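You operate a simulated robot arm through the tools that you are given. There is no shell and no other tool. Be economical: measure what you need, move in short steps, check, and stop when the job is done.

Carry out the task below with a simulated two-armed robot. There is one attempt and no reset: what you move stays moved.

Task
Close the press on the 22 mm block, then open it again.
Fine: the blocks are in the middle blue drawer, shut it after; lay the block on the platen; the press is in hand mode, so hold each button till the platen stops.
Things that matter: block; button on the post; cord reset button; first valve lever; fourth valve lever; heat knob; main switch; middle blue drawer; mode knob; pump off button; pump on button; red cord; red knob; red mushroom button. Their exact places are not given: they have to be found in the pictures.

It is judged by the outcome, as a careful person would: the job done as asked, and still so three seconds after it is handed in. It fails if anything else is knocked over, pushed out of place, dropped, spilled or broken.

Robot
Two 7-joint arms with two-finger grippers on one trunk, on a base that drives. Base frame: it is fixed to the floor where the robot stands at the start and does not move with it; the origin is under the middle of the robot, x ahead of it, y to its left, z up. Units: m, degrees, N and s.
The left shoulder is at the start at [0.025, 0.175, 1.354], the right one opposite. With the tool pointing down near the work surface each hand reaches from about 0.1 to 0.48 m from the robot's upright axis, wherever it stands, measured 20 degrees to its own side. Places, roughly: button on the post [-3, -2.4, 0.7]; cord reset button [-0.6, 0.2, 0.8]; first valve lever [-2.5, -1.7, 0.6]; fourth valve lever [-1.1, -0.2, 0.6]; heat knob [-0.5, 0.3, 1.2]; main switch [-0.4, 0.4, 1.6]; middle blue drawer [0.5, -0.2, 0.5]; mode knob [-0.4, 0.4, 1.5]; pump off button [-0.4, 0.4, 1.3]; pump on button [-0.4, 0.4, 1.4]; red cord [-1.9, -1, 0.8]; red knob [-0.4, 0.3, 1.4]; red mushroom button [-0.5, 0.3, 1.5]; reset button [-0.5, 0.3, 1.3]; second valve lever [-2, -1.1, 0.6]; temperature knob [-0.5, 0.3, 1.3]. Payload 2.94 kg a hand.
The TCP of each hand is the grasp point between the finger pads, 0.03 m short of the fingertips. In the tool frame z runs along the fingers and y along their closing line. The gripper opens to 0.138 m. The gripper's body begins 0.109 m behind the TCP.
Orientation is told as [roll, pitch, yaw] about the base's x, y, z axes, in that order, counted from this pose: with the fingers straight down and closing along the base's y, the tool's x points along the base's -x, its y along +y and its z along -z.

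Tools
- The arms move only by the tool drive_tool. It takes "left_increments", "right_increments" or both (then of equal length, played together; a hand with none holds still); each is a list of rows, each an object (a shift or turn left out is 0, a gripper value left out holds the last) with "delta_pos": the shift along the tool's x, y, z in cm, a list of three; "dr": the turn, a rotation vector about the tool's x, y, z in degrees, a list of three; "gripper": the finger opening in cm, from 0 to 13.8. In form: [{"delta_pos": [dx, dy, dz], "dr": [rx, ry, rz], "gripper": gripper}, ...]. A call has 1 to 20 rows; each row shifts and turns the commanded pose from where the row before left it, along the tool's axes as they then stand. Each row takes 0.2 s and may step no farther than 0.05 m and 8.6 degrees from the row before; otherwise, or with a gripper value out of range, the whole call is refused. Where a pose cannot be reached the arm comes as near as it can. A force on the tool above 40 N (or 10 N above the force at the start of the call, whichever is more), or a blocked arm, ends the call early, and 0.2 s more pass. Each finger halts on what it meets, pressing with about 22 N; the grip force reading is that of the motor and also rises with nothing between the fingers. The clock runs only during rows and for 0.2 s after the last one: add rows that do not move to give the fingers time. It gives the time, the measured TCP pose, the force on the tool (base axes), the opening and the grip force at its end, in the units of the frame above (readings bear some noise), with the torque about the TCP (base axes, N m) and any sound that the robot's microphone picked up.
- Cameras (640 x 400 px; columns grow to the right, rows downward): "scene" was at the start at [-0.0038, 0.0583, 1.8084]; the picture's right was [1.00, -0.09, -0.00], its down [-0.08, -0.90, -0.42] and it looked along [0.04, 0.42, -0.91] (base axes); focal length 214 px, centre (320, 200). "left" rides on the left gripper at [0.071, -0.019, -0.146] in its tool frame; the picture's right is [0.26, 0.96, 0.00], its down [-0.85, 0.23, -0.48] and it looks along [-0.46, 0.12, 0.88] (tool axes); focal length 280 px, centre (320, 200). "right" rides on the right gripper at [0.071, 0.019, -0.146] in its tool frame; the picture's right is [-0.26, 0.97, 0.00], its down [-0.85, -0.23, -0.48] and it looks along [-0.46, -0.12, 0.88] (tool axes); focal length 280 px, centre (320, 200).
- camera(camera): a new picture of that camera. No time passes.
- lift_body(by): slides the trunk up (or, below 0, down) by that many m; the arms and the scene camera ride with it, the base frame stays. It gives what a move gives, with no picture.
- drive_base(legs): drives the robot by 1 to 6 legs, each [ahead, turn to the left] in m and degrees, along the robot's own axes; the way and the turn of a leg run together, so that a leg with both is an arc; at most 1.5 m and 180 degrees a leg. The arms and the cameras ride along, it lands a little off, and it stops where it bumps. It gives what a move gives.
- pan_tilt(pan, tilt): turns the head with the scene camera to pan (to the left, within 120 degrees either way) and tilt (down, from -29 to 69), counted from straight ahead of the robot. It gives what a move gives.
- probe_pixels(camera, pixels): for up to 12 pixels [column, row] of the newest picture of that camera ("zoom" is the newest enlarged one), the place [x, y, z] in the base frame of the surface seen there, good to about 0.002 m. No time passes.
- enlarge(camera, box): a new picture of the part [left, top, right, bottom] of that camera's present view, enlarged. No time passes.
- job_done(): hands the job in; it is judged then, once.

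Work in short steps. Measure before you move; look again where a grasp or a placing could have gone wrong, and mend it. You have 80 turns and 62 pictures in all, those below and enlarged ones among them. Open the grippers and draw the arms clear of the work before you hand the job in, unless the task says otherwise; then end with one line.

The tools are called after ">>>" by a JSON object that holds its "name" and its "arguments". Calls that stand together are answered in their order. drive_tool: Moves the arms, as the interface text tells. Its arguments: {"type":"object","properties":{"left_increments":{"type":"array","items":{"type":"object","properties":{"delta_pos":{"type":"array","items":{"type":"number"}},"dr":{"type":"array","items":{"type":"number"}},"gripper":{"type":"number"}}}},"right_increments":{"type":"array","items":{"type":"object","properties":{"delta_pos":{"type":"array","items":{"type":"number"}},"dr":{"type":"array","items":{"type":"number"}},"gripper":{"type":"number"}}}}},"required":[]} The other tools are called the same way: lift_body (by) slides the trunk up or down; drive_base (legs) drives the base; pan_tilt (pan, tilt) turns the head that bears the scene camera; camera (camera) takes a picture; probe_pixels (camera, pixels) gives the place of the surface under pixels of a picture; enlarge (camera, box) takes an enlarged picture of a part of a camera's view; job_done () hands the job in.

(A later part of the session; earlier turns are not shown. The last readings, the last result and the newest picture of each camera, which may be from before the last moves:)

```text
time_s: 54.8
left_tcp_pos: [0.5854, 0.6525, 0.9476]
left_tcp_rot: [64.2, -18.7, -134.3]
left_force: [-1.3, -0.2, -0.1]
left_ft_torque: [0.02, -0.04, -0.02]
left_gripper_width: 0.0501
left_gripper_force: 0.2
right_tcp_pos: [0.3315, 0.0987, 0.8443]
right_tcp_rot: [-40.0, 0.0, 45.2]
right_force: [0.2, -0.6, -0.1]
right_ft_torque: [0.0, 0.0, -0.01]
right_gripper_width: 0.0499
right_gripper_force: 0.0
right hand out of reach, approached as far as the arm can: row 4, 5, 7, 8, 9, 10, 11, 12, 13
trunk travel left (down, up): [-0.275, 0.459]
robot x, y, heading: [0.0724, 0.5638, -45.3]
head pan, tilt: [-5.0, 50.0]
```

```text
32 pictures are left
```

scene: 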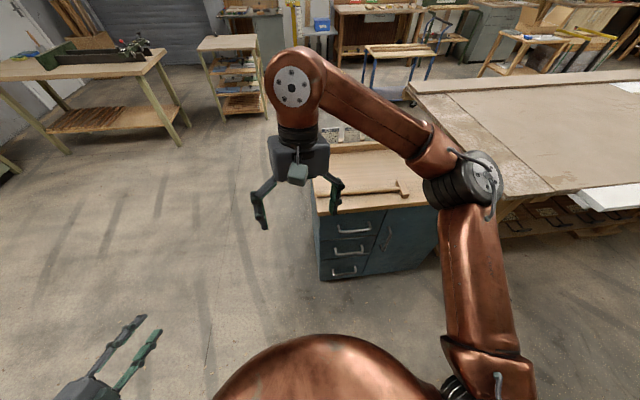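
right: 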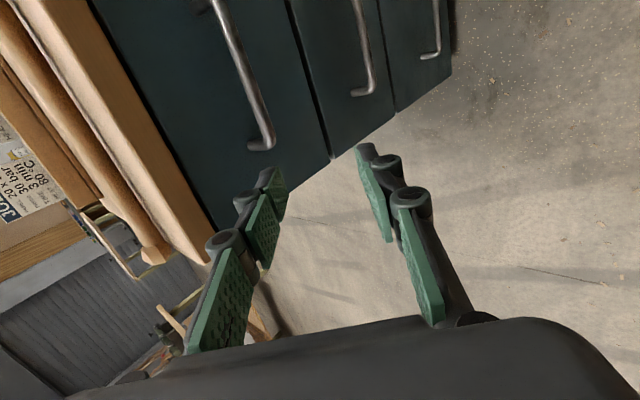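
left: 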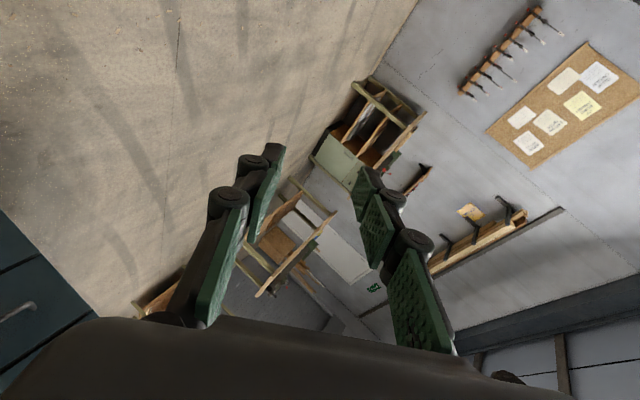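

The hand is part way there. Remaining offset: 7 cm right, 9 cm forward, 23 cm down; I continue.

>>> {"name": "drive_tool", "arguments": {"right_increments": [{"delta_pos": [3.5, 0, 0]}, {"delta_pos": [3.5, 0, 0]}, {"delta_pos": [0, 1.31, 3.9]}, {"delta_pos": [0, 1.31, 3.9]}, {"delta_pos": [0, 1.31, 3.9]}, {"delta_pos": [0, 1.31, 3.9]}, {"delta_pos": [0, 1.31, 3.9]}, {"delta_pos": [0, 1.31, 3.9]}, {}]}}

>>> {"name": "camera", "arguments": {"camera": "right"}}

```text
time_s: 56.8
left_tcp_pos: [0.585, 0.6523, 0.9476]
left_tcp_rot: [64.3, -18.5, -134.4]
left_force: [-0.6, 0.5, -0.6]
left_ft_torque: [-0.01, -0.02, -0.04]
left_gripper_width: 0.05
left_gripper_force: 0.1
right_tcp_pos: [0.3489, -0.015, 0.615]
right_tcp_rot: [-40.1, 0.0, 45.3]
right_force: [0.0, -0.7, -0.3]
right_ft_torque: [0.02, 0.02, 0.03]
right_gripper_width: 0.0499
right_gripper_force: 0.0
trunk travel left (down, up): [-0.275, 0.459]
robot x, y, heading: [0.0727, 0.5652, -45.4]
head pan, tilt: [-5.0, 50.0]
```

```text
31 pictures are left
```

right: 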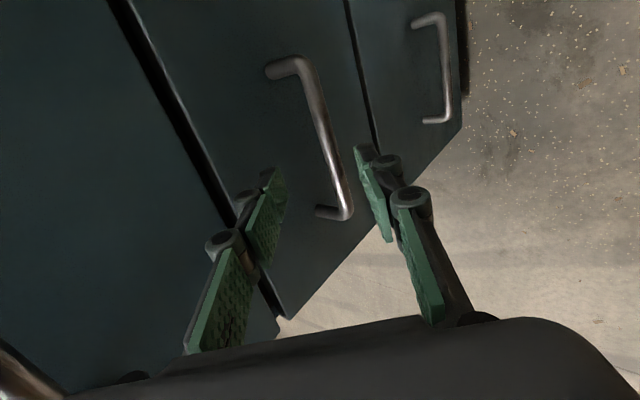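

Exactly at the pre-grasp, bar centred between the fingers. I narrow to 3.5 cm, advance 6.5 cm and close.

>>> {"name": "drive_tool", "arguments": {"right_increments": [{"gripper": 3.5}, {"delta_pos": [0, 0, 2.2]}, {"delta_pos": [0, 0, 2.2]}, {"delta_pos": [0, 0, 2.1]}, {}, {"gripper": 0}, {}, {}, {}]}}

>>> {"name": "camera", "arguments": {"camera": "right"}}

```text
time_s: 58.8
left_tcp_pos: [0.5857, 0.6527, 0.9468]
left_tcp_rot: [64.3, -18.5, -134.4]
left_force: [0.8, 0.2, 0.6]
left_ft_torque: [-0.04, 0.01, 0.0]
left_gripper_width: 0.0499
left_gripper_force: 0.0
right_tcp_pos: [0.3741, -0.0419, 0.5625]
right_tcp_rot: [-39.5, 0.0, 45.4]
right_force: [-10.6, 13.6, -24.0]
right_ft_torque: [0.04, 0.86, 0.52]
right_gripper_width: 0.0135
right_gripper_force: 39.7
trunk travel left (down, up): [-0.275, 0.459]
robot x, y, heading: [0.0745, 0.5594, -45.5]
head pan, tilt: [-5.0, 50.0]
```

```text
30 pictures are left
```

right: 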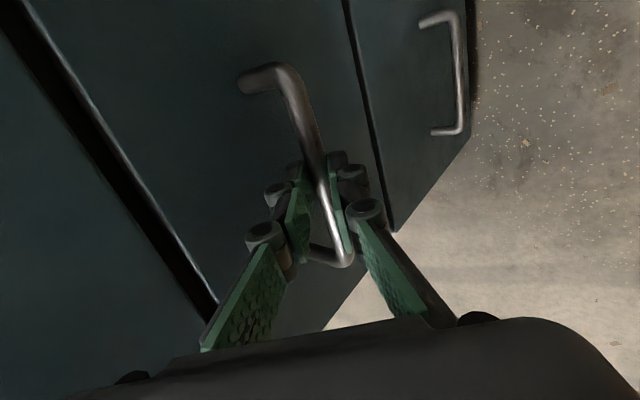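

The bar is gripped (opening 1.35 cm). I pull straight out from the cabinet along its normal with the arm.

>>> {"name": "drive_tool", "arguments": {"right_increments": [{"delta_pos": [0, 2.3, -1.93]}, {"delta_pos": [0, 2.3, -1.93]}, {"delta_pos": [0, 2.3, -1.93]}, {"delta_pos": [0, 2.3, -1.93]}, {"delta_pos": [0, 2.3, -1.93]}, {"delta_pos": [0, 2.3, -1.93]}, {}]}}

>>> {"name": "camera", "arguments": {"camera": "scene"}}

```text
time_s: 59.4
left_tcp_pos: [0.5863, 0.6531, 0.9485]
left_tcp_rot: [64.3, -18.6, -134.3]
left_force: [0.0, -0.6, 0.6]
left_ft_torque: [-0.04, 0.01, -0.03]
left_gripper_width: 0.0501
left_gripper_force: 0.2
right_tcp_pos: [0.3362, -0.007, 0.5634]
right_tcp_rot: [-38.8, 0.5, 45.3]
right_force: [-1.1, 0.4, -13.2]
right_ft_torque: [0.21, 0.13, 0.98]
right_gripper_width: 0.0134
right_gripper_force: 40.1
right hand out of reach, approached as far as the arm can: row 2, 3
trunk travel left (down, up): [-0.275, 0.459]
robot x, y, heading: [0.0744, 0.5624, -45.2]
head pan, tilt: [-5.0, 50.0]
stopped in row 3 (right hand): the force on the tool passed its limit at 48 N (the readings are from after the stop); the commanded pose is now the measured one
```

```text
29 pictures are left
```

scene: 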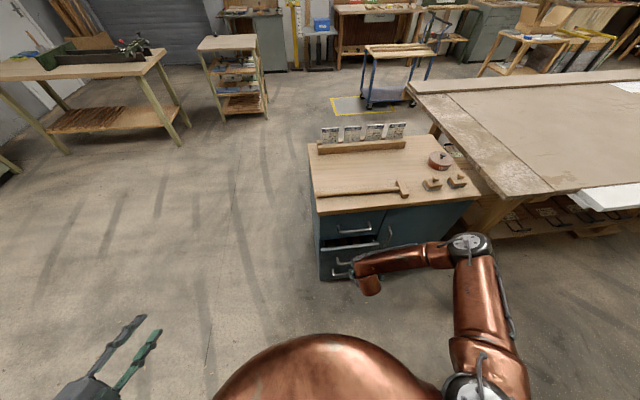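

The drawer is moving (about 5 cm) but the arm can't fold further. I check where the right arm's parts are before backing the base.

>>> {"name": "probe_pixels", "arguments": {"camera": "scene", "pixels": [[470, 240], [490, 245], [500, 300], [525, 385], [480, 385], [505, 330]]}}

```text
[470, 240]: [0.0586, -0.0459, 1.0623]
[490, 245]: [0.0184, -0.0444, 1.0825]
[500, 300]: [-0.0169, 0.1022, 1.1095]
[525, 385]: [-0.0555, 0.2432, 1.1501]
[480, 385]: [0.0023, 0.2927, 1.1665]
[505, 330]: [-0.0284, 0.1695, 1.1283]
```

The elbow is at n≈-0.04, far from the press. I back the base 0.2 m, drawing the drawer along.

>>> {"name": "drive_base", "arguments": {"legs": [[-0.2, 0]]}}

>>> {"name": "camera", "arguments": {"camera": "scene"}}

```text
time_s: 61.0
left_tcp_pos: [0.4504, 0.7934, 0.9448]
left_tcp_rot: [64.7, -19.0, -134.8]
left_force: [0.7, 0.4, 0.4]
left_ft_torque: [0.02, 0.02, 0.01]
left_gripper_width: 0.0498
left_gripper_force: 0.0
right_tcp_pos: [0.1972, 0.1234, 0.5639]
right_tcp_rot: [-39.1, 1.2, 44.7]
right_force: [-2.0, -1.8, 3.2]
right_ft_torque: [0.04, 0.14, 0.68]
right_gripper_width: 0.0132
right_gripper_force: 40.3
trunk travel left (down, up): [-0.275, 0.459]
robot x, y, heading: [-0.0644, 0.7012, -45.4]
head pan, tilt: [-5.0, 50.0]
stopped in leg 1: the force on the tool passed its limit at 40 N (the readings are from after the stop); the commanded pose is now the measured one
```

```text
28 pictures are left
```

scene: 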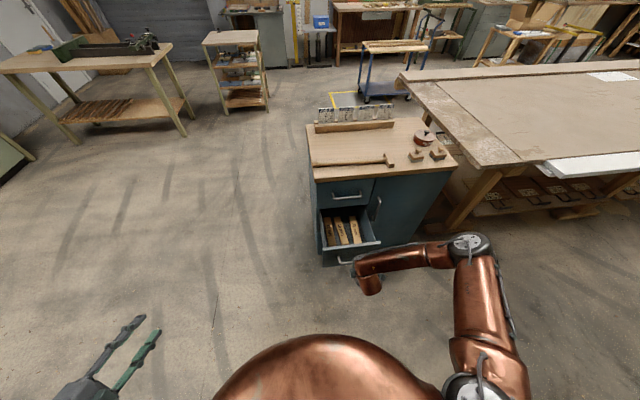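

The drawer is open about 24 cm and three blocks show in it. I enlarge the drawer to read them.

>>> {"name": "enlarge", "arguments": {"camera": "scene", "box": [305, 195, 395, 265]}}

>>> {"name": "camera", "arguments": {"camera": "right"}}

```text
5.71 times, centred on (350, 230) of scene
```

zoom: 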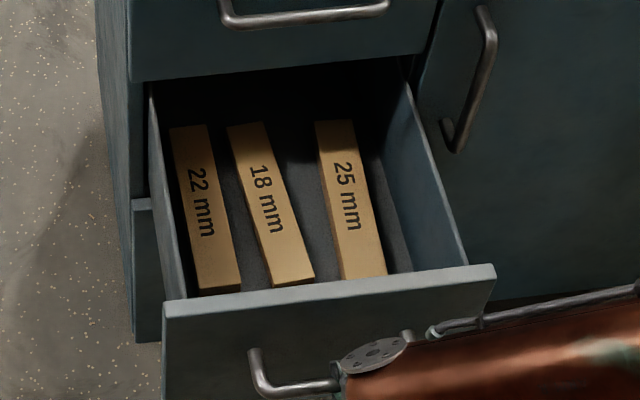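

```text
26 pictures are left
```

right: 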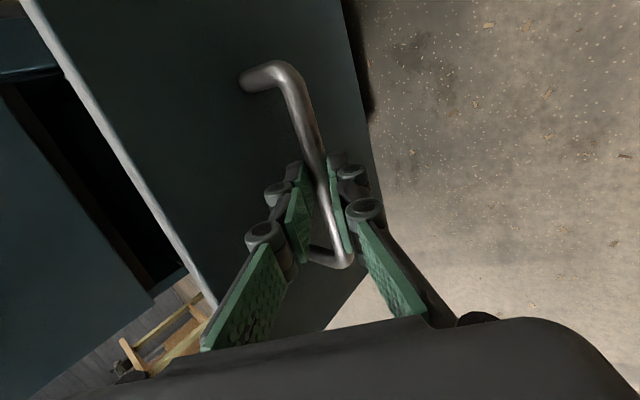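

The 22 mm block is leftmost. I measure it and the drawer rims.

>>> {"name": "probe_pixels", "arguments": {"camera": "zoom", "pixels": [[175, 135], [205, 135], [203, 285], [235, 282], [205, 210], [260, 205], [150, 110], [165, 305], [165, 285], [490, 270], [250, 265], [156, 200]]}}

```text
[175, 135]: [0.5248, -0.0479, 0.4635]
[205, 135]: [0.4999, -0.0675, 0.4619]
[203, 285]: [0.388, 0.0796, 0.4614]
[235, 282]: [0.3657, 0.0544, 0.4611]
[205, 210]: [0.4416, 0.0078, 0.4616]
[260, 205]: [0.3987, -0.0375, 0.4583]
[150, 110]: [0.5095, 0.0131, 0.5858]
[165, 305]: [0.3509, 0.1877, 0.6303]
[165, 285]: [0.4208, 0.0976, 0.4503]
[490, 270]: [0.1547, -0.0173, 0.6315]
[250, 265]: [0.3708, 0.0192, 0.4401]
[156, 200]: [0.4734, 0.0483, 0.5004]
```

The block's centre is (0.445, 0.005), top z 0.4615, about 19 cm long along 137°, width 3.4 cm. I release the handle, back off, straighten the hand and turn it so the fingers close across the block.

>>> {"name": "drive_tool", "arguments": {"right_increments": [{"gripper": 4}, {}, {}, {"delta_pos": [0, 0, -4]}, {"delta_pos": [0, 0, -4]}, {"delta_pos": [0, 0, -4]}, {}]}}

>>> {"name": "drive_tool", "arguments": {"right_increments": [{"dr": [-7.8, 0, 0], "delta_pos": [0, 0, -3]}, {"dr": [-7.8, 0, 0], "delta_pos": [0, 0, -3]}, {"dr": [-7.8, 0, 0], "delta_pos": [0, 0, -3]}, {"dr": [-7.8, 0, 0]}, {"dr": [-7.8, 0, 0]}, {"dr": [0, 0, 7.94]}, {"dr": [0, 0, 7.94]}, {"dr": [0, 0, 7.94]}, {"dr": [0, 0, 7.94]}, {"dr": [0, 0, 7.94]}, {"dr": [0, 0, 7.94]}, {"dr": [0, 0, 7.94]}, {"dr": [0, 0, 7.94]}, {"dr": [0, 0, 7.94]}, {"dr": [0, 0, 7.94]}, {"dr": [0, 0, 7.94]}, {"dr": [0, -6, 0]}, {"dr": [0, -6, 0]}, {}]}}

>>> {"name": "camera", "arguments": {"camera": "scene"}}

```text
time_s: 62.6
left_tcp_pos: [0.4502, 0.7933, 0.9461]
left_tcp_rot: [64.7, -18.9, -134.7]
left_force: [-0.7, 0.5, -0.1]
left_ft_torque: [-0.02, -0.02, 0.0]
left_gripper_width: 0.0499
left_gripper_force: 0.0
right_tcp_pos: [0.1458, 0.1786, 0.6534]
right_tcp_rot: [-39.2, 1.2, 44.7]
right_force: [0.1, -0.1, 0.2]
right_ft_torque: [-0.04, 0.0, 0.0]
right_gripper_width: 0.0401
right_gripper_force: 0.0
trunk travel left (down, up): [-0.275, 0.459]
robot x, y, heading: [-0.0645, 0.7001, -45.5]
head pan, tilt: [-5.0, 50.0]
```

```text
time_s: 66.6
left_tcp_pos: [0.45, 0.793, 0.9464]
left_tcp_rot: [64.7, -18.9, -134.6]
left_force: [-0.4, 0.3, 0.3]
left_ft_torque: [0.01, 0.01, -0.02]
left_gripper_width: 0.0499
left_gripper_force: 0.0
right_tcp_pos: [0.0833, 0.2791, 0.6948]
right_tcp_rot: [-1.2, -12.1, -42.4]
right_force: [-0.8, -0.6, 0.4]
right_ft_torque: [-0.01, 0.01, -0.01]
right_gripper_width: 0.0402
right_gripper_force: 0.0
right hand out of reach, approached as far as the arm can: row 4, 5
trunk travel left (down, up): [-0.275, 0.459]
robot x, y, heading: [-0.0661, 0.7012, -45.5]
head pan, tilt: [-5.0, 50.0]
```

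```text
25 pictures are left
```

scene: 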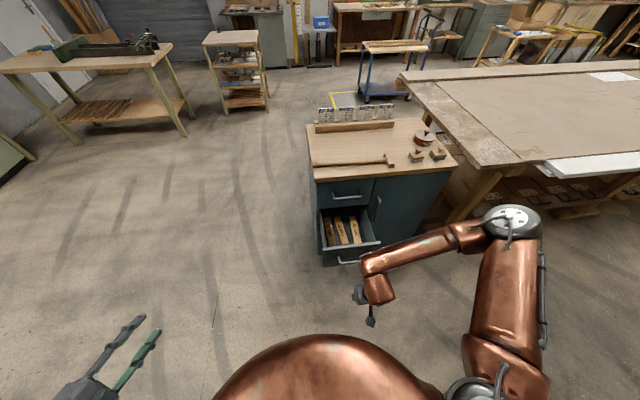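

The hand is aligned with the block. I raise it 3 cm and drive forward 0.25 m so the hand comes over the drawer front.

>>> {"name": "drive_tool", "arguments": {"right_increments": [{"delta_pos": [0, 0, -3], "gripper": 5.5}, {}]}}

>>> {"name": "drive_base", "arguments": {"legs": [[0.25, 0]]}}

>>> {"name": "camera", "arguments": {"camera": "right"}}

```text
time_s: 67.2
left_tcp_pos: [0.4514, 0.7923, 0.9446]
left_tcp_rot: [64.7, -18.9, -134.7]
left_force: [-0.3, 0.4, 0.0]
left_ft_torque: [-0.01, 0.01, -0.02]
left_gripper_width: 0.05
left_gripper_force: 0.0
right_tcp_pos: [0.0776, 0.2843, 0.7256]
right_tcp_rot: [-1.2, -12.0, -42.4]
right_force: [-0.8, -0.6, 0.4]
right_ft_torque: [-0.01, -0.03, -0.03]
right_gripper_width: 0.0551
right_gripper_force: 0.1
trunk travel left (down, up): [-0.275, 0.459]
robot x, y, heading: [-0.0636, 0.7043, -45.4]
head pan, tilt: [-5.0, 50.0]
```

```text
time_s: 69.1
left_tcp_pos: [0.6263, 0.6182, 0.9452]
left_tcp_rot: [64.6, -18.9, -134.4]
left_force: [0.1, 0.1, -0.3]
left_ft_torque: [0.0, 0.0, 0.0]
left_gripper_width: 0.05
left_gripper_force: 0.0
right_tcp_pos: [0.2551, 0.1068, 0.7248]
right_tcp_rot: [-1.3, -12.0, -42.3]
right_force: [-1.4, -0.2, -0.3]
right_ft_torque: [0.0, 0.03, 0.01]
right_gripper_width: 0.0552
right_gripper_force: 0.1
trunk travel left (down, up): [-0.275, 0.459]
robot x, y, heading: [0.1145, 0.5218, -44.8]
head pan, tilt: [-5.0, 50.0]
```

```text
24 pictures are left
```

right: 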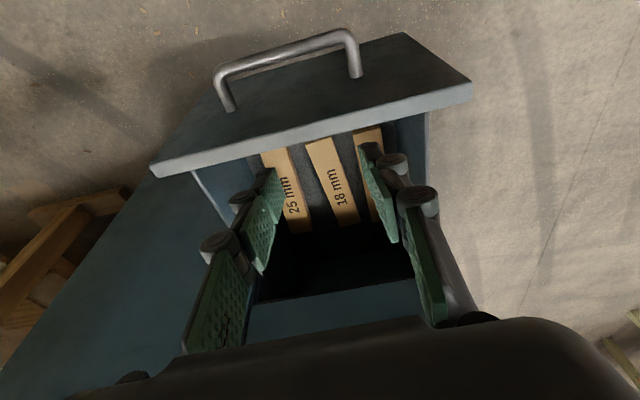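

The 22 mm block is at the right in this view (372,160). I move 16.4 cm ahead, 5.2 cm left over its near part, then down part way and look.

>>> {"name": "drive_tool", "arguments": {"right_increments": [{"delta_pos": [-4.01, 1.31, 0.85]}, {"delta_pos": [-4.01, 1.31, 0.85]}, {"delta_pos": [-4.01, 1.31, 0.85]}, {"delta_pos": [-4.01, 1.31, 0.85]}, {"delta_pos": [0.9, 0, 4.2]}, {"delta_pos": [0.9, 0, 4.2]}, {"delta_pos": [0.9, 0, 4.2]}, {}]}}

>>> {"name": "camera", "arguments": {"camera": "right"}}

```text
time_s: 70.9
left_tcp_pos: [0.6265, 0.6185, 0.9459]
left_tcp_rot: [64.7, -19.0, -134.5]
left_force: [-0.2, 0.4, -0.7]
left_ft_torque: [-0.01, 0.02, 0.04]
left_gripper_width: 0.05
left_gripper_force: 0.0
right_tcp_pos: [0.4096, 0.0328, 0.5962]
right_tcp_rot: [-1.2, -12.0, -42.2]
right_force: [0.6, 0.7, -0.3]
right_ft_torque: [-0.01, -0.01, 0.02]
right_gripper_width: 0.0551
right_gripper_force: 0.1
trunk travel left (down, up): [-0.275, 0.459]
robot x, y, heading: [0.1132, 0.5185, -45.3]
head pan, tilt: [-5.0, 50.0]
```

```text
23 pictures are left
```

right: 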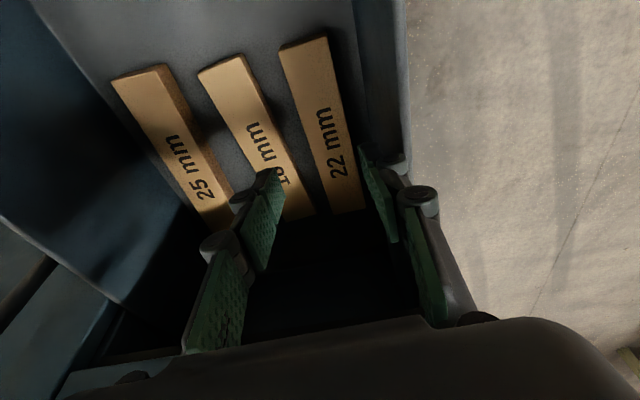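

I verify the block's edges through this camera before descending.

>>> {"name": "probe_pixels", "arguments": {"camera": "right", "pixels": [[284, 55], [326, 42], [300, 100], [340, 90], [318, 150], [350, 140], [330, 210], [362, 208], [375, 60], [398, 100]]}}

```text
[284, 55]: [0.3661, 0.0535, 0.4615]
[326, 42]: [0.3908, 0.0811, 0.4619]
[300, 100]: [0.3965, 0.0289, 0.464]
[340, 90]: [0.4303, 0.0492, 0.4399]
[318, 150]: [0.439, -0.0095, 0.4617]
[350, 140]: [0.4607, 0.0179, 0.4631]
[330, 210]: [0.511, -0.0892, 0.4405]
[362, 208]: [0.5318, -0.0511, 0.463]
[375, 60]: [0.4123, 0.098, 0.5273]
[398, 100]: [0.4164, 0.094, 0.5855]
```

The block axis is 0.5 cm left of the hand; I correct, descend to z≈0.481 and close.

>>> {"name": "drive_tool", "arguments": {"right_increments": [{"delta_pos": [0, 0.5, 0]}, {"delta_pos": [0.8, 0, 3.75]}, {"delta_pos": [0.8, 0, 3.75]}, {"delta_pos": [0.8, 0, 3.75]}, {}, {"gripper": 0}, {}, {}, {}]}}

>>> {"name": "camera", "arguments": {"camera": "right"}}

```text
time_s: 72.9
left_tcp_pos: [0.6256, 0.6178, 0.9458]
left_tcp_rot: [64.8, -18.9, -134.5]
left_force: [0.3, 0.4, 0.3]
left_ft_torque: [0.01, 0.0, -0.03]
left_gripper_width: 0.0498
left_gripper_force: 0.0
right_tcp_pos: [0.406, 0.0359, 0.4782]
right_tcp_rot: [-1.1, -11.8, -42.2]
right_force: [-0.6, 0.0, 1.1]
right_ft_torque: [0.05, 0.06, -0.01]
right_gripper_width: 0.0434
right_gripper_force: 22.0
trunk travel left (down, up): [-0.275, 0.459]
robot x, y, heading: [0.1127, 0.5222, -45.2]
head pan, tilt: [-5.0, 50.0]
```

```text
22 pictures are left
```

right: 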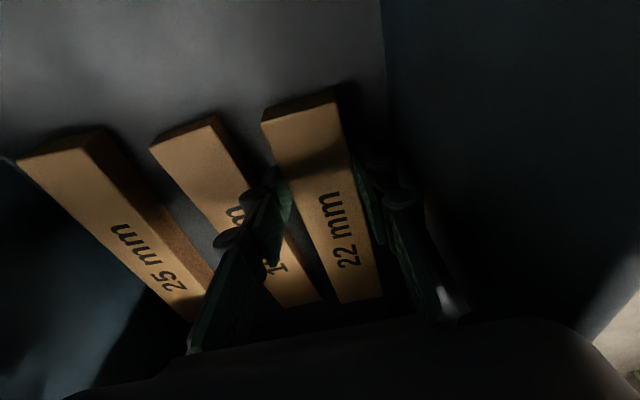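

Gripped (opening 4.3 cm at 22 N). I lift 4 cm, draw it 7.5 cm toward me to clear the upper drawer, then check.

>>> {"name": "drive_tool", "arguments": {"right_increments": [{"delta_pos": [-0.42, 0, -1.96]}, {"delta_pos": [-0.42, 0, -1.96]}, {"delta_pos": [2.45, 0, -0.52]}, {"delta_pos": [2.45, 0, -0.52]}, {"delta_pos": [2.45, 0, -0.52]}, {}]}}

>>> {"name": "camera", "arguments": {"camera": "right"}}

```text
time_s: 74.3
left_tcp_pos: [0.6256, 0.6176, 0.9452]
left_tcp_rot: [64.7, -18.8, -134.6]
left_force: [-0.9, 0.2, -0.6]
left_ft_torque: [0.01, -0.01, 0.03]
left_gripper_width: 0.0497
left_gripper_force: 0.0
right_tcp_pos: [0.3584, 0.0843, 0.5207]
right_tcp_rot: [-1.2, -12.0, -42.1]
right_force: [0.5, -0.4, 1.1]
right_ft_torque: [0.0, 0.02, -0.03]
right_gripper_width: 0.0
right_gripper_force: 21.5
trunk travel left (down, up): [-0.275, 0.459]
robot x, y, heading: [0.1115, 0.5229, -45.2]
head pan, tilt: [-5.0, 50.0]
```

```text
21 pictures are left
```

right: 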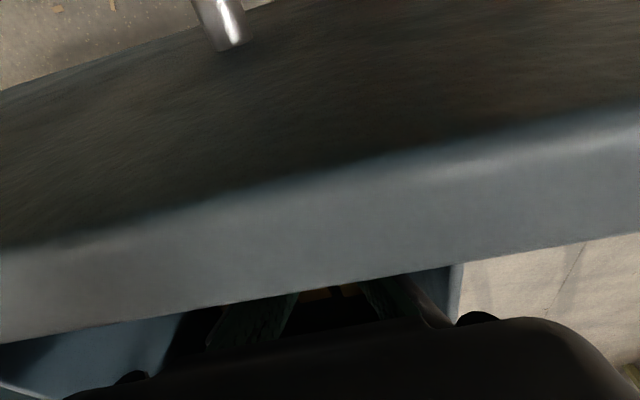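

The fingers closed to 0: the block slipped out. I raise the hand and look into the drawer.

>>> {"name": "drive_tool", "arguments": {"right_increments": [{"delta_pos": [-0.9, 0, -4.2], "gripper": 5.5}, {"delta_pos": [-0.9, 0, -4.2]}, {"delta_pos": [-0.9, 0, -4.2]}, {"delta_pos": [-0.9, 0, -4.2]}, {}]}}

>>> {"name": "camera", "arguments": {"camera": "right"}}

```text
time_s: 75.5
left_tcp_pos: [0.626, 0.6178, 0.9452]
left_tcp_rot: [64.8, -18.9, -134.5]
left_force: [-0.4, 0.4, 0.0]
left_ft_torque: [-0.02, 0.03, 0.01]
left_gripper_width: 0.0501
left_gripper_force: 0.1
right_tcp_pos: [0.3596, 0.0894, 0.6923]
right_tcp_rot: [-1.2, -12.0, -42.2]
right_force: [0.3, 0.1, 0.8]
right_ft_torque: [0.02, 0.01, -0.04]
right_gripper_width: 0.0552
right_gripper_force: 0.1
trunk travel left (down, up): [-0.275, 0.459]
robot x, y, heading: [0.1106, 0.5229, -45.4]
head pan, tilt: [-5.0, 50.0]
```

```text
20 pictures are left
```

right: 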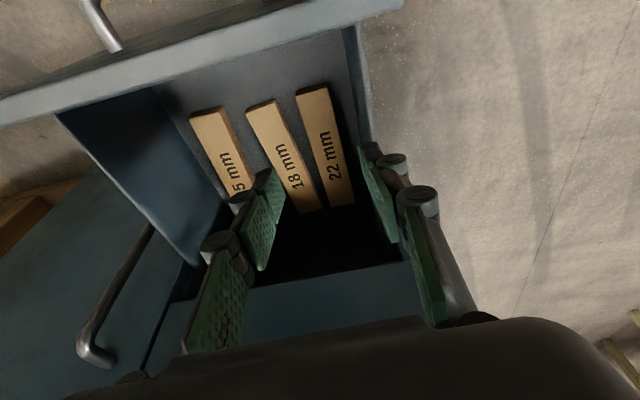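

The block still lies in place. I re-measure it; next grasp will be nearer its middle and slightly deeper, with the hand leaned a little right to clear the drawer wall.

>>> {"name": "probe_pixels", "arguments": {"camera": "right", "pixels": [[298, 95], [325, 88], [310, 130], [339, 125], [327, 204], [353, 202], [301, 208], [295, 150], [370, 60], [362, 100], [345, 200]]}}

```text
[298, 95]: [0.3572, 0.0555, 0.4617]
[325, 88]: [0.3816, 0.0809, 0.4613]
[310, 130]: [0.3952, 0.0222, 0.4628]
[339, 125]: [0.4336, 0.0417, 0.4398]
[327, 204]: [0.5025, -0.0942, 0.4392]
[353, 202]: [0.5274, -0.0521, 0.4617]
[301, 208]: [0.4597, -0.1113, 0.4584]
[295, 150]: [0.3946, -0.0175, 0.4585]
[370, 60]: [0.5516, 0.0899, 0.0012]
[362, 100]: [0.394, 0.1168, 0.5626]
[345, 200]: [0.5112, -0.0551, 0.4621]
```

Block centre now (0.440, 0.005). I lean the hand, move 10 cm ahead over its middle, descend to z≈0.475.

>>> {"name": "drive_tool", "arguments": {"right_increments": [{"dr": [-6, 0, 0]}, {"delta_pos": [-3.28, -0.44, 0.7]}, {"delta_pos": [-3.28, -0.44, 0.7]}, {"delta_pos": [-3.28, -0.44, 0.7]}, {"delta_pos": [0.83, -0.32, 3.9]}, {"delta_pos": [0.83, -0.32, 3.9]}, {"delta_pos": [0.83, -0.32, 3.9]}, {"delta_pos": [0.68, -0.26, 3.19]}, {"delta_pos": [0.68, -0.26, 3.19]}, {"delta_pos": [0.41, -0.16, 1.9]}, {}]}}

>>> {"name": "camera", "arguments": {"camera": "right"}}

```text
time_s: 76.8
left_tcp_pos: [0.6257, 0.6171, 0.9462]
left_tcp_rot: [64.8, -19.0, -134.8]
left_force: [0.7, -0.4, 0.2]
left_ft_torque: [0.03, -0.02, -0.02]
left_gripper_width: 0.0499
left_gripper_force: 0.0
right_tcp_pos: [0.4273, 0.0142, 0.646]
right_tcp_rot: [5.1, -12.2, -42.6]
right_force: [-12.2, 5.2, 16.1]
right_ft_torque: [-1.01, -1.35, -0.39]
right_gripper_width: 0.0551
right_gripper_force: 0.0
trunk travel left (down, up): [-0.275, 0.459]
robot x, y, heading: [0.1121, 0.5226, -45.3]
head pan, tilt: [-5.0, 50.0]
stopped in row 6 (right hand): the force on the tool passed its limit at 92 N (the readings are from after the stop); the commanded pose is now the measured one
```

```text
19 pictures are left
```

right: 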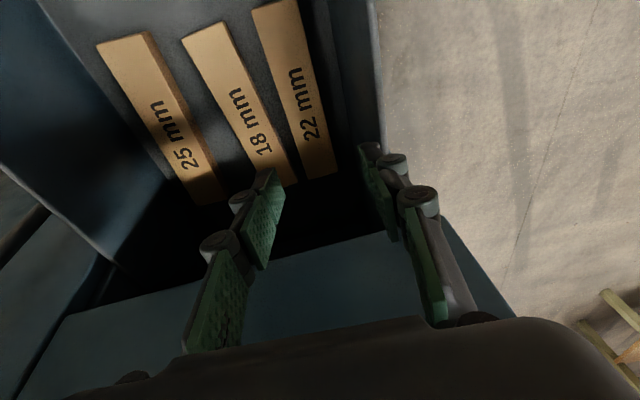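

The hand met the top drawer's handle; it must stay nearer to me. I back up 3.5 cm, go down there, and this time grip and slide the block toward the drawer front before lifting.

>>> {"name": "drive_tool", "arguments": {"right_increments": [{"delta_pos": [-0.62, 0.24, -2.9]}, {"delta_pos": [3.52, 0.06, -0.75]}, {}, {"delta_pos": [0.83, -0.32, 3.9]}, {"delta_pos": [0.83, -0.32, 3.9]}, {"delta_pos": [0.83, -0.32, 3.9]}, {"delta_pos": [0.83, -0.32, 3.9]}, {"delta_pos": [0.83, -0.32, 3.9]}, {}, {"gripper": 0}, {}, {}, {}, {}]}}

```text
time_s: 79.8
left_tcp_pos: [0.6262, 0.6166, 0.9449]
left_tcp_rot: [64.7, -18.9, -134.5]
left_force: [-0.2, 0.1, -0.2]
left_ft_torque: [0.01, -0.01, 0.03]
left_gripper_width: 0.0502
left_gripper_force: 0.0
right_tcp_pos: [0.4016, 0.0374, 0.4751]
right_tcp_rot: [4.9, -12.1, -42.5]
right_force: [-0.6, -0.9, 1.7]
right_ft_torque: [-0.14, 0.01, -0.1]
right_gripper_width: 0.0441
right_gripper_force: 21.9
trunk travel left (down, up): [-0.275, 0.459]
robot x, y, heading: [0.1123, 0.5191, -45.3]
head pan, tilt: [-5.0, 50.0]
```

Gripped at 4.4 cm opening. I slide the block 5 cm toward the drawer front without lifting.

>>> {"name": "drive_tool", "arguments": {"right_increments": [{"delta_pos": [1.22, -0.05, -0.26]}, {"delta_pos": [1.22, -0.05, -0.26]}, {"delta_pos": [1.22, -0.05, -0.26]}, {"delta_pos": [1.22, -0.05, -0.26]}, {}]}}

>>> {"name": "camera", "arguments": {"camera": "right"}}

```text
time_s: 81.0
left_tcp_pos: [0.6265, 0.6166, 0.9457]
left_tcp_rot: [64.7, -18.9, -134.7]
left_force: [-0.1, 0.1, 0.8]
left_ft_torque: [-0.01, -0.01, 0.01]
left_gripper_width: 0.0502
left_gripper_force: 0.0
right_tcp_pos: [0.3632, 0.0697, 0.4741]
right_tcp_rot: [5.0, -12.2, -42.5]
right_force: [-0.3, 0.4, 3.0]
right_ft_torque: [0.02, 0.07, -0.11]
right_gripper_width: 0.0441
right_gripper_force: 21.9
trunk travel left (down, up): [-0.275, 0.459]
robot x, y, heading: [0.113, 0.5241, -45.4]
head pan, tilt: [-5.0, 50.0]
```

```text
18 pictures are left
```

right: 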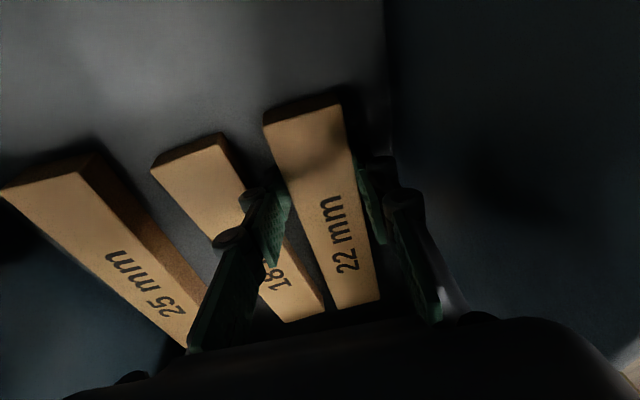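

The block moved with the hand. Now I lift slowly 3 cm and check the grip.

>>> {"name": "drive_tool", "arguments": {"right_increments": [{"delta_pos": [-0.2, 0.08, -0.97]}, {"delta_pos": [-0.2, 0.08, -0.97]}, {"delta_pos": [-0.2, 0.08, -0.97]}, {}]}}

>>> {"name": "camera", "arguments": {"camera": "right"}}

```text
time_s: 82.0
left_tcp_pos: [0.6263, 0.6158, 0.9458]
left_tcp_rot: [64.7, -19.0, -134.7]
left_force: [0.8, -0.1, -0.2]
left_ft_torque: [0.01, -0.02, 0.01]
left_gripper_width: 0.05
left_gripper_force: 0.2
right_tcp_pos: [0.3632, 0.0696, 0.5049]
right_tcp_rot: [5.1, -12.2, -42.3]
right_force: [-0.7, 0.2, -1.0]
right_ft_torque: [0.09, 0.09, -0.02]
right_gripper_width: 0.044
right_gripper_force: 21.6
trunk travel left (down, up): [-0.275, 0.459]
robot x, y, heading: [0.1139, 0.5209, -45.4]
head pan, tilt: [-5.0, 50.0]
```

```text
17 pictures are left
```

right: 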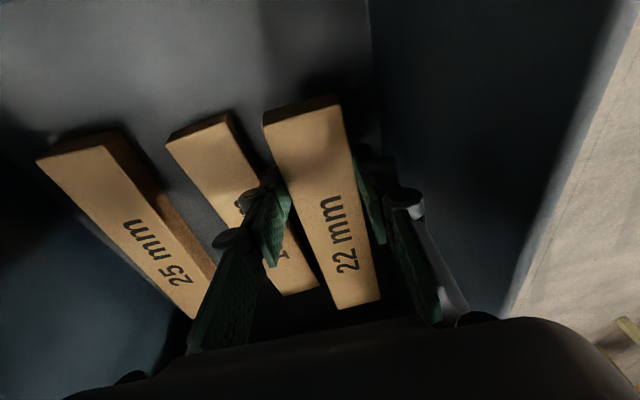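

The block is held and lifted. I raise a bit, draw back 2 cm to clear the upper drawer, then lift it out.

>>> {"name": "drive_tool", "arguments": {"right_increments": [{"delta_pos": [-0.2, 0.08, -0.97]}, {"delta_pos": [-0.2, 0.08, -0.97]}, {"delta_pos": [0.98, 0.02, -0.21]}, {"delta_pos": [0.98, 0.02, -0.21]}, {"delta_pos": [-0.31, 0.12, -1.46]}, {"delta_pos": [-0.41, 0.16, -1.95]}, {"delta_pos": [-0.41, 0.16, -1.95]}, {"delta_pos": [-0.41, 0.16, -1.95]}, {"delta_pos": [-0.41, 0.16, -1.95]}, {"delta_pos": [-0.41, 0.16, -1.95]}, {"delta_pos": [-0.41, 0.16, -1.95]}, {"delta_pos": [-0.41, 0.16, -1.95]}, {"delta_pos": [-0.41, 0.16, -1.95]}, {"delta_pos": [-0.41, 0.16, -1.95]}, {"delta_pos": [-0.41, 0.16, -1.95]}, {}]}}

>>> {"name": "camera", "arguments": {"camera": "scene"}}

```text
time_s: 85.4
left_tcp_pos: [0.6263, 0.6165, 0.946]
left_tcp_rot: [64.6, -18.9, -134.6]
left_force: [0.1, -0.1, 0.1]
left_ft_torque: [-0.03, 0.0, 0.01]
left_gripper_width: 0.0497
left_gripper_force: 0.0
right_tcp_pos: [0.345, 0.0825, 0.7396]
right_tcp_rot: [4.9, -12.2, -42.4]
right_force: [-0.2, -1.1, -0.6]
right_ft_torque: [0.07, 0.06, 0.01]
right_gripper_width: 0.0437
right_gripper_force: 22.1
trunk travel left (down, up): [-0.275, 0.459]
robot x, y, heading: [0.1124, 0.5181, -45.2]
head pan, tilt: [-5.0, 50.0]
```

```text
16 pictures are left
```

scene: 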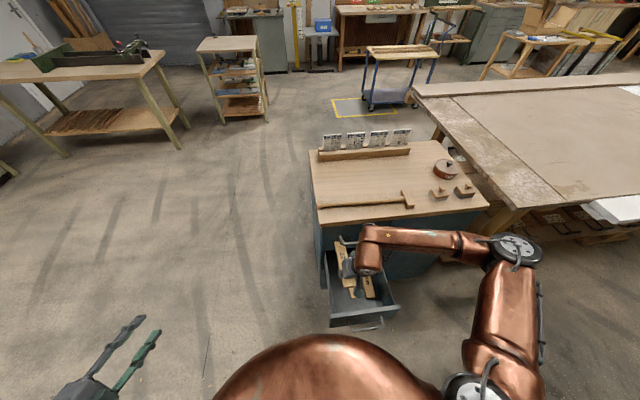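

The block is out and held. Before shutting the drawer I look toward the press opening to know how the block must be laid in.

>>> {"name": "pan_tilt", "arguments": {"pan": -120, "tilt": 28}}

>>> {"name": "camera", "arguments": {"camera": "scene"}}

```text
time_s: 87.3
left_tcp_pos: [0.627, 0.6163, 0.9463]
left_tcp_rot: [64.7, -18.9, -134.7]
left_force: [1.0, 0.2, 0.5]
left_ft_torque: [0.01, 0.0, -0.01]
left_gripper_width: 0.0502
left_gripper_force: 0.2
right_tcp_pos: [0.3464, 0.0824, 0.7391]
right_tcp_rot: [5.0, -12.2, -42.3]
right_force: [0.0, 0.5, -2.2]
right_ft_torque: [0.03, 0.07, -0.01]
right_gripper_width: 0.0436
right_gripper_force: 21.5
trunk travel left (down, up): [-0.275, 0.459]
robot x, y, heading: [0.1137, 0.52, -45.3]
head pan, tilt: [-120.0, 28.0]
```

```text
15 pictures are left
```

scene: 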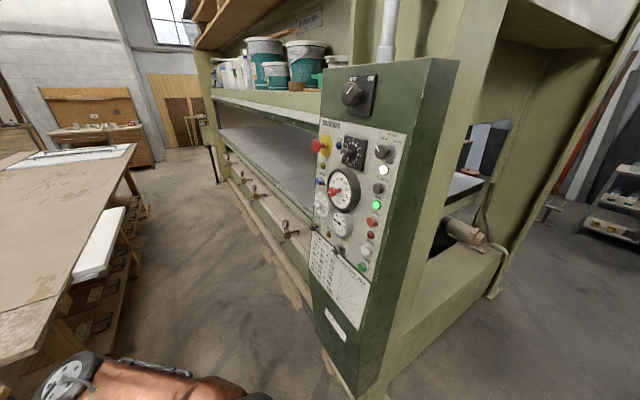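

The grey lower platen shows at (280,170) with the upper beam above it. I measure the opening.

>>> {"name": "probe_pixels", "arguments": {"camera": "scene", "pixels": [[300, 180], [275, 160], [245, 140], [285, 202], [262, 185], [235, 155], [290, 113], [260, 106], [290, 125], [310, 130], [275, 200], [250, 128]]}}

>>> {"name": "enlarge", "arguments": {"camera": "scene", "box": [200, 80, 340, 280]}}

```text
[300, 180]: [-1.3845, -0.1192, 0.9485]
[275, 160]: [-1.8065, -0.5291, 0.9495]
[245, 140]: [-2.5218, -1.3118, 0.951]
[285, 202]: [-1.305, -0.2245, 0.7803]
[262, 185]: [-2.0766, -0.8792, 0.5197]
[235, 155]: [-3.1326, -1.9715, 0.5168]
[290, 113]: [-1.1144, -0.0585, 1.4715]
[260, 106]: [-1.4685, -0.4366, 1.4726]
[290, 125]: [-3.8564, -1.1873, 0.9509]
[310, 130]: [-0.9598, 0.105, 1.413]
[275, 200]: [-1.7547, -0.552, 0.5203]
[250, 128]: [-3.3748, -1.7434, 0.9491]
```

```text
2.00 times, centred on (270, 180) of scene
```

zoom: 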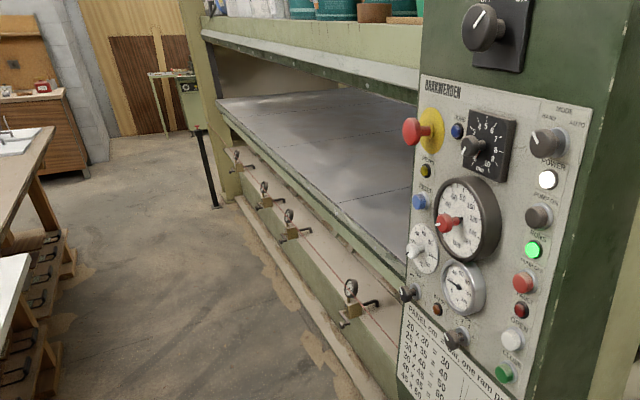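

The lower platen is at z≈0.95, its front near n≈0.78, and the beam underside near 1.41. First I back the base off the drawer, then raise the right hand with the block up and out of the way.

>>> {"name": "drive_base", "arguments": {"legs": [[-0.22, 0]]}}

>>> {"name": "drive_tool", "arguments": {"right_increments": [{"delta_pos": [-0.87, 0.34, -4.1]}, {"delta_pos": [-0.87, 0.34, -4.1]}, {"delta_pos": [-0.87, 0.34, -4.1]}, {"delta_pos": [-0.87, 0.34, -4.1]}, {"delta_pos": [-0.87, 0.34, -4.1]}, {"delta_pos": [-0.87, 0.34, -4.1]}, {"delta_pos": [-0.87, 0.34, -4.1]}, {"delta_pos": [-0.87, 0.34, -4.1]}, {"delta_pos": [-0.87, 0.34, -4.1]}, {"delta_pos": [-0.87, 0.34, -4.1]}, {}]}}

>>> {"name": "pan_tilt", "arguments": {"pan": 0, "tilt": 50}}

>>> {"name": "camera", "arguments": {"camera": "scene"}}

```text
time_s: 89.0
left_tcp_pos: [0.471, 0.7742, 0.9466]
left_tcp_rot: [64.9, -18.9, -134.3]
left_force: [0.1, -1.0, 1.1]
left_ft_torque: [-0.01, -0.05, 0.03]
left_gripper_width: 0.05
left_gripper_force: 0.0
right_tcp_pos: [0.1936, 0.2375, 0.7398]
right_tcp_rot: [5.0, -12.3, -42.2]
right_force: [0.3, 0.3, -1.2]
right_ft_torque: [0.01, 0.05, 0.0]
right_gripper_width: 0.0436
right_gripper_force: 21.7
trunk travel left (down, up): [-0.275, 0.459]
robot x, y, heading: [-0.0456, 0.6782, -44.9]
head pan, tilt: [-120.0, 28.0]
```

```text
time_s: 91.4
left_tcp_pos: [0.4716, 0.7738, 0.9445]
left_tcp_rot: [64.7, -18.9, -134.3]
left_force: [1.0, -0.3, 0.8]
left_ft_torque: [-0.02, 0.01, -0.01]
left_gripper_width: 0.0502
left_gripper_force: 0.2
right_tcp_pos: [0.1888, 0.2386, 1.1591]
right_tcp_rot: [5.0, -12.1, -42.1]
right_force: [0.0, -1.0, -0.3]
right_ft_torque: [0.06, 0.05, 0.04]
right_gripper_width: 0.0438
right_gripper_force: 21.4
trunk travel left (down, up): [-0.275, 0.459]
robot x, y, heading: [-0.043, 0.6785, -44.7]
head pan, tilt: [-120.0, 28.0]
```

```text
time_s: 93.4
left_tcp_pos: [0.4724, 0.774, 0.9469]
left_tcp_rot: [64.7, -18.9, -134.3]
left_force: [-0.7, 0.5, -0.1]
left_ft_torque: [-0.04, 0.0, -0.04]
left_gripper_width: 0.0502
left_gripper_force: 0.0
right_tcp_pos: [0.1892, 0.2393, 1.1593]
right_tcp_rot: [5.0, -12.3, -42.2]
right_force: [0.1, 0.2, -1.6]
right_ft_torque: [0.07, 0.05, 0.01]
right_gripper_width: 0.0437
right_gripper_force: 21.9
trunk travel left (down, up): [-0.275, 0.459]
robot x, y, heading: [-0.0394, 0.673, -45.3]
head pan, tilt: [0.0, 50.0]
```

```text
13 pictures are left
```

scene: 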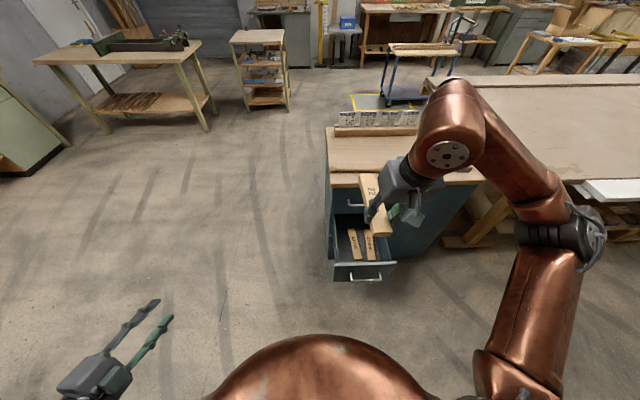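

The block is held high, the drawer is open with the 18 and 25 blocks inside. I measure the drawer front and the held block.

>>> {"name": "probe_pixels", "arguments": {"camera": "scene", "pixels": [[337, 272], [336, 264], [394, 264], [345, 275], [365, 280], [387, 270], [366, 178], [383, 233], [380, 185], [372, 235], [355, 232]]}}

```text
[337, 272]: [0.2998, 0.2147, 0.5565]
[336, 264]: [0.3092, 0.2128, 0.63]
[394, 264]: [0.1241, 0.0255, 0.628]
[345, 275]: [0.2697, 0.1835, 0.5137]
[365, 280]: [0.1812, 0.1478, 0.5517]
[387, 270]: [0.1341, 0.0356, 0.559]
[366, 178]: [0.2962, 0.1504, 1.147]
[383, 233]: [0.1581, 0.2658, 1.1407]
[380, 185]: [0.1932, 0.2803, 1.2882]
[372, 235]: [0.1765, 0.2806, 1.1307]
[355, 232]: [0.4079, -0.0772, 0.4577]
```

Drawer front left end is (0.30,0.215), so it is open ~29 cm. I close the left fingers and bring the left hand in front of the panel's left part to push it shut.

>>> {"name": "drive_tool", "arguments": {"left_increments": [{"delta_pos": [-2.7, -2.55, 2.61], "gripper": 0}, {"delta_pos": [-2.7, -2.55, 2.61]}, {"delta_pos": [-2.7, -2.55, 2.61]}, {"delta_pos": [-2.7, -2.55, 2.61]}, {"delta_pos": [-2.7, -2.55, 2.61]}, {"delta_pos": [-2.7, -2.55, 2.61]}, {"delta_pos": [-2.7, -2.55, 2.61]}, {"delta_pos": [-2.7, -2.55, 2.61]}, {"delta_pos": [-2.7, -2.55, 2.61]}, {"delta_pos": [-2.7, -2.55, 2.61]}, {"delta_pos": [-2.7, -2.55, 2.61]}, {"delta_pos": [-2.7, -2.55, 2.61]}, {"delta_pos": [-2.7, -2.55, 2.61]}, {"delta_pos": [-2.7, -2.55, 2.61]}, {"delta_pos": [-2.7, -2.55, 2.61]}, {}]}}

```text
time_s: 96.8
left_tcp_pos: [0.3477, 0.4399, 0.681]
left_tcp_rot: [64.6, -18.9, -134.4]
left_force: [-0.1, -0.5, 0.2]
left_ft_torque: [0.02, 0.01, -0.03]
left_gripper_width: 0.0
left_gripper_force: 22.1
left hand out of reach, approached as far as the arm can: row 1, 2, 3, 4, 5, 6, 7, 8, 9
right_tcp_pos: [0.1905, 0.2389, 1.1599]
right_tcp_rot: [5.0, -12.2, -42.1]
right_force: [1.0, 0.7, -1.5]
right_ft_torque: [0.03, 0.09, 0.03]
right_gripper_width: 0.0435
right_gripper_force: 22.1
trunk travel left (down, up): [-0.275, 0.459]
robot x, y, heading: [-0.0418, 0.6788, -44.6]
head pan, tilt: [0.0, 50.0]
```

It got two thirds of the way; I continue the remaining offset.

>>> {"name": "drive_tool", "arguments": {"left_increments": [{"delta_pos": [-3.05, -2.03, 1.82]}, {"delta_pos": [-3.05, -2.03, 1.82]}, {"delta_pos": [-3.05, -2.03, 1.82]}, {"delta_pos": [-3.05, -2.03, 1.82]}, {"delta_pos": [-3.05, -2.03, 1.82]}, {"delta_pos": [-3.05, -2.03, 1.82]}, {}]}}

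```text
time_s: 98.6
left_tcp_pos: [0.2502, 0.2729, 0.573]
left_tcp_rot: [65.6, -15.2, -135.1]
left_force: [0.1, 0.6, -0.9]
left_ft_torque: [-0.02, -0.05, 0.03]
left_gripper_width: 0.0
left_gripper_force: 22.2
right_tcp_pos: [0.1901, 0.2372, 1.1563]
right_tcp_rot: [4.9, -12.0, -42.1]
right_force: [0.0, 0.1, -2.4]
right_ft_torque: [0.05, 0.08, 0.01]
right_gripper_width: 0.0435
right_gripper_force: 22.4
trunk travel left (down, up): [-0.275, 0.459]
robot x, y, heading: [-0.0436, 0.6763, -44.9]
head pan, tilt: [0.0, 50.0]
stopped in row 7 (left hand): the arm was blocked; the commanded pose is now the measured one
```

The left arm is at its limit 2-3 cm short laterally. I turn the base 4° right to bring the fingertip over the panel and push by driving forward in a gentle arc.

>>> {"name": "drive_base", "arguments": {"legs": [[0, -4], [0.3, 4]]}}

>>> {"name": "camera", "arguments": {"camera": "scene"}}

```text
time_s: 101.1
left_tcp_pos: [0.4556, 0.053, 0.5733]
left_tcp_rot: [65.6, -15.0, -135.2]
left_force: [0.4, -0.2, -0.5]
left_ft_torque: [0.02, -0.04, 0.01]
left_gripper_width: 0.0
left_gripper_force: 21.6
right_tcp_pos: [0.3958, 0.0174, 1.1596]
right_tcp_rot: [5.1, -12.1, -42.1]
right_force: [0.6, 0.0, -1.6]
right_ft_torque: [0.11, 0.09, 0.03]
right_gripper_width: 0.0437
right_gripper_force: 21.9
trunk travel left (down, up): [-0.275, 0.459]
robot x, y, heading: [0.1677, 0.4541, -44.7]
head pan, tilt: [0.0, 50.0]
```

```text
12 pictures are left
```

scene: 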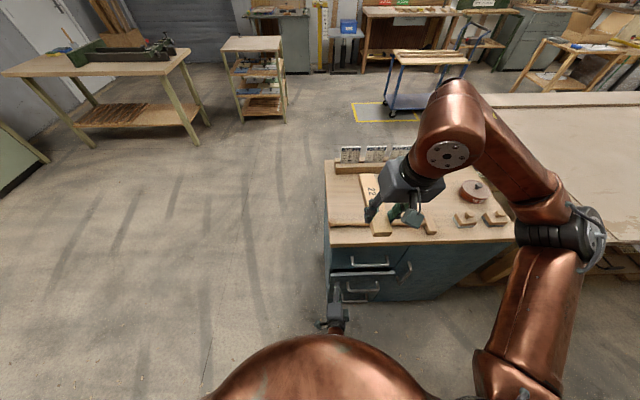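

The drawer is nearly shut, about 3-4 cm left. I push on 5 cm more.

>>> {"name": "drive_base", "arguments": {"legs": [[0.05, 0]]}}

>>> {"name": "enlarge", "arguments": {"camera": "scene", "box": [300, 220, 460, 340]}}

```text
time_s: 102.0
left_tcp_pos: [0.478, 0.0306, 0.5743]
left_tcp_rot: [65.6, -15.1, -135.0]
left_force: [-29.1, 33.5, -1.3]
left_ft_torque: [0.18, 0.2, 0.59]
left_gripper_width: 0.0
left_gripper_force: 22.0
right_tcp_pos: [0.4197, -0.0062, 1.1588]
right_tcp_rot: [5.1, -12.1, -42.2]
right_force: [0.5, 0.4, -2.2]
right_ft_torque: [0.07, 0.02, 0.0]
right_gripper_width: 0.0432
right_gripper_force: 21.5
trunk travel left (down, up): [-0.275, 0.459]
robot x, y, heading: [0.1907, 0.43, -44.9]
head pan, tilt: [0.0, 50.0]
stopped in leg 1: the force on the tool passed its limit at 364 N (the readings are from after the stop); the commanded pose is now the measured one
```

```text
3.33 times, centred on (380, 280) of scene
```

zoom: 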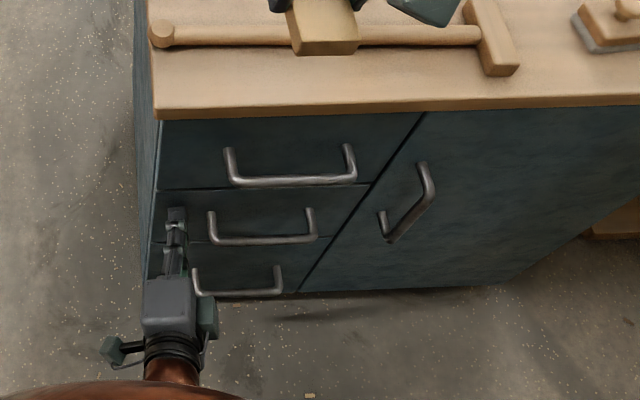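

The middle drawer is flush shut. I back away and raise the left hand clear, checking where the right elbow is.

>>> {"name": "drive_base", "arguments": {"legs": [[-0.1, 0]]}}

>>> {"name": "drive_tool", "arguments": {"left_increments": [{"delta_pos": [-1.17, 3.96, -1.8]}, {"delta_pos": [-1.17, 3.96, -1.8]}, {"delta_pos": [-1.17, 3.96, -1.8]}, {"delta_pos": [-1.17, 3.96, -1.8]}, {"delta_pos": [-1.17, 3.96, -1.8]}, {"delta_pos": [-1.17, 3.96, -1.8]}, {"delta_pos": [-1.17, 3.96, -1.8]}, {"delta_pos": [-1.17, 3.96, -1.8]}, {"delta_pos": [-1.17, 3.96, -1.8]}, {"delta_pos": [-1.17, 3.96, -1.8]}, {"delta_pos": [-1.17, 3.96, -1.8]}, {"delta_pos": [-1.17, 3.96, -1.8]}, {}]}}

>>> {"name": "pan_tilt", "arguments": {"pan": 20, "tilt": 55}}

>>> {"name": "camera", "arguments": {"camera": "scene"}}

```text
time_s: 103.2
left_tcp_pos: [0.4087, 0.1023, 0.5746]
left_tcp_rot: [65.5, -15.1, -134.8]
left_force: [-0.2, -0.3, 0.8]
left_ft_torque: [0.0, -0.01, 0.01]
left_gripper_width: 0.0003
left_gripper_force: 21.8
right_tcp_pos: [0.35, 0.0633, 1.1589]
right_tcp_rot: [5.0, -12.0, -42.1]
right_force: [0.6, 0.0, -1.4]
right_ft_torque: [0.06, 0.05, 0.01]
right_gripper_width: 0.0433
right_gripper_force: 22.0
trunk travel left (down, up): [-0.275, 0.459]
robot x, y, heading: [0.1146, 0.5005, -44.8]
head pan, tilt: [0.0, 50.0]
```

```text
time_s: 104.2
left_tcp_pos: [0.4377, 0.1396, 0.7079]
left_tcp_rot: [65.7, -5.1, -136.5]
left_force: [0.4, 0.1, -0.3]
left_ft_torque: [0.0, 0.0, 0.01]
left_gripper_width: 0.0001
left_gripper_force: 22.1
right_tcp_pos: [0.3489, 0.0633, 1.1577]
right_tcp_rot: [5.1, -12.1, -42.2]
right_force: [-0.5, -0.3, -1.4]
right_ft_torque: [0.03, 0.07, 0.0]
right_gripper_width: 0.0435
right_gripper_force: 22.4
trunk travel left (down, up): [-0.275, 0.459]
robot x, y, heading: [0.1177, 0.5034, -45.2]
head pan, tilt: [0.0, 50.0]
stopped in row 5 (left hand): the arm was blocked; the commanded pose is now the measured one
```

```text
time_s: 105.1
left_tcp_pos: [0.437, 0.1388, 0.7087]
left_tcp_rot: [65.7, -5.2, -136.6]
left_force: [0.6, 0.0, 1.2]
left_ft_torque: [-0.02, 0.03, 0.01]
left_gripper_width: 0.0
left_gripper_force: 22.2
right_tcp_pos: [0.3492, 0.064, 1.1584]
right_tcp_rot: [5.0, -12.0, -42.3]
right_force: [0.5, -0.3, -2.2]
right_ft_torque: [0.08, 0.04, -0.02]
right_gripper_width: 0.0433
right_gripper_force: 22.2
trunk travel left (down, up): [-0.275, 0.459]
robot x, y, heading: [0.1162, 0.5026, -45.0]
head pan, tilt: [20.0, 55.0]
```

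```text
10 pictures are left
```

scene: 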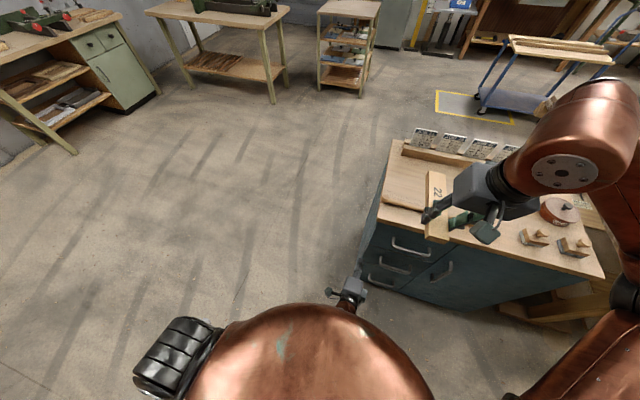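

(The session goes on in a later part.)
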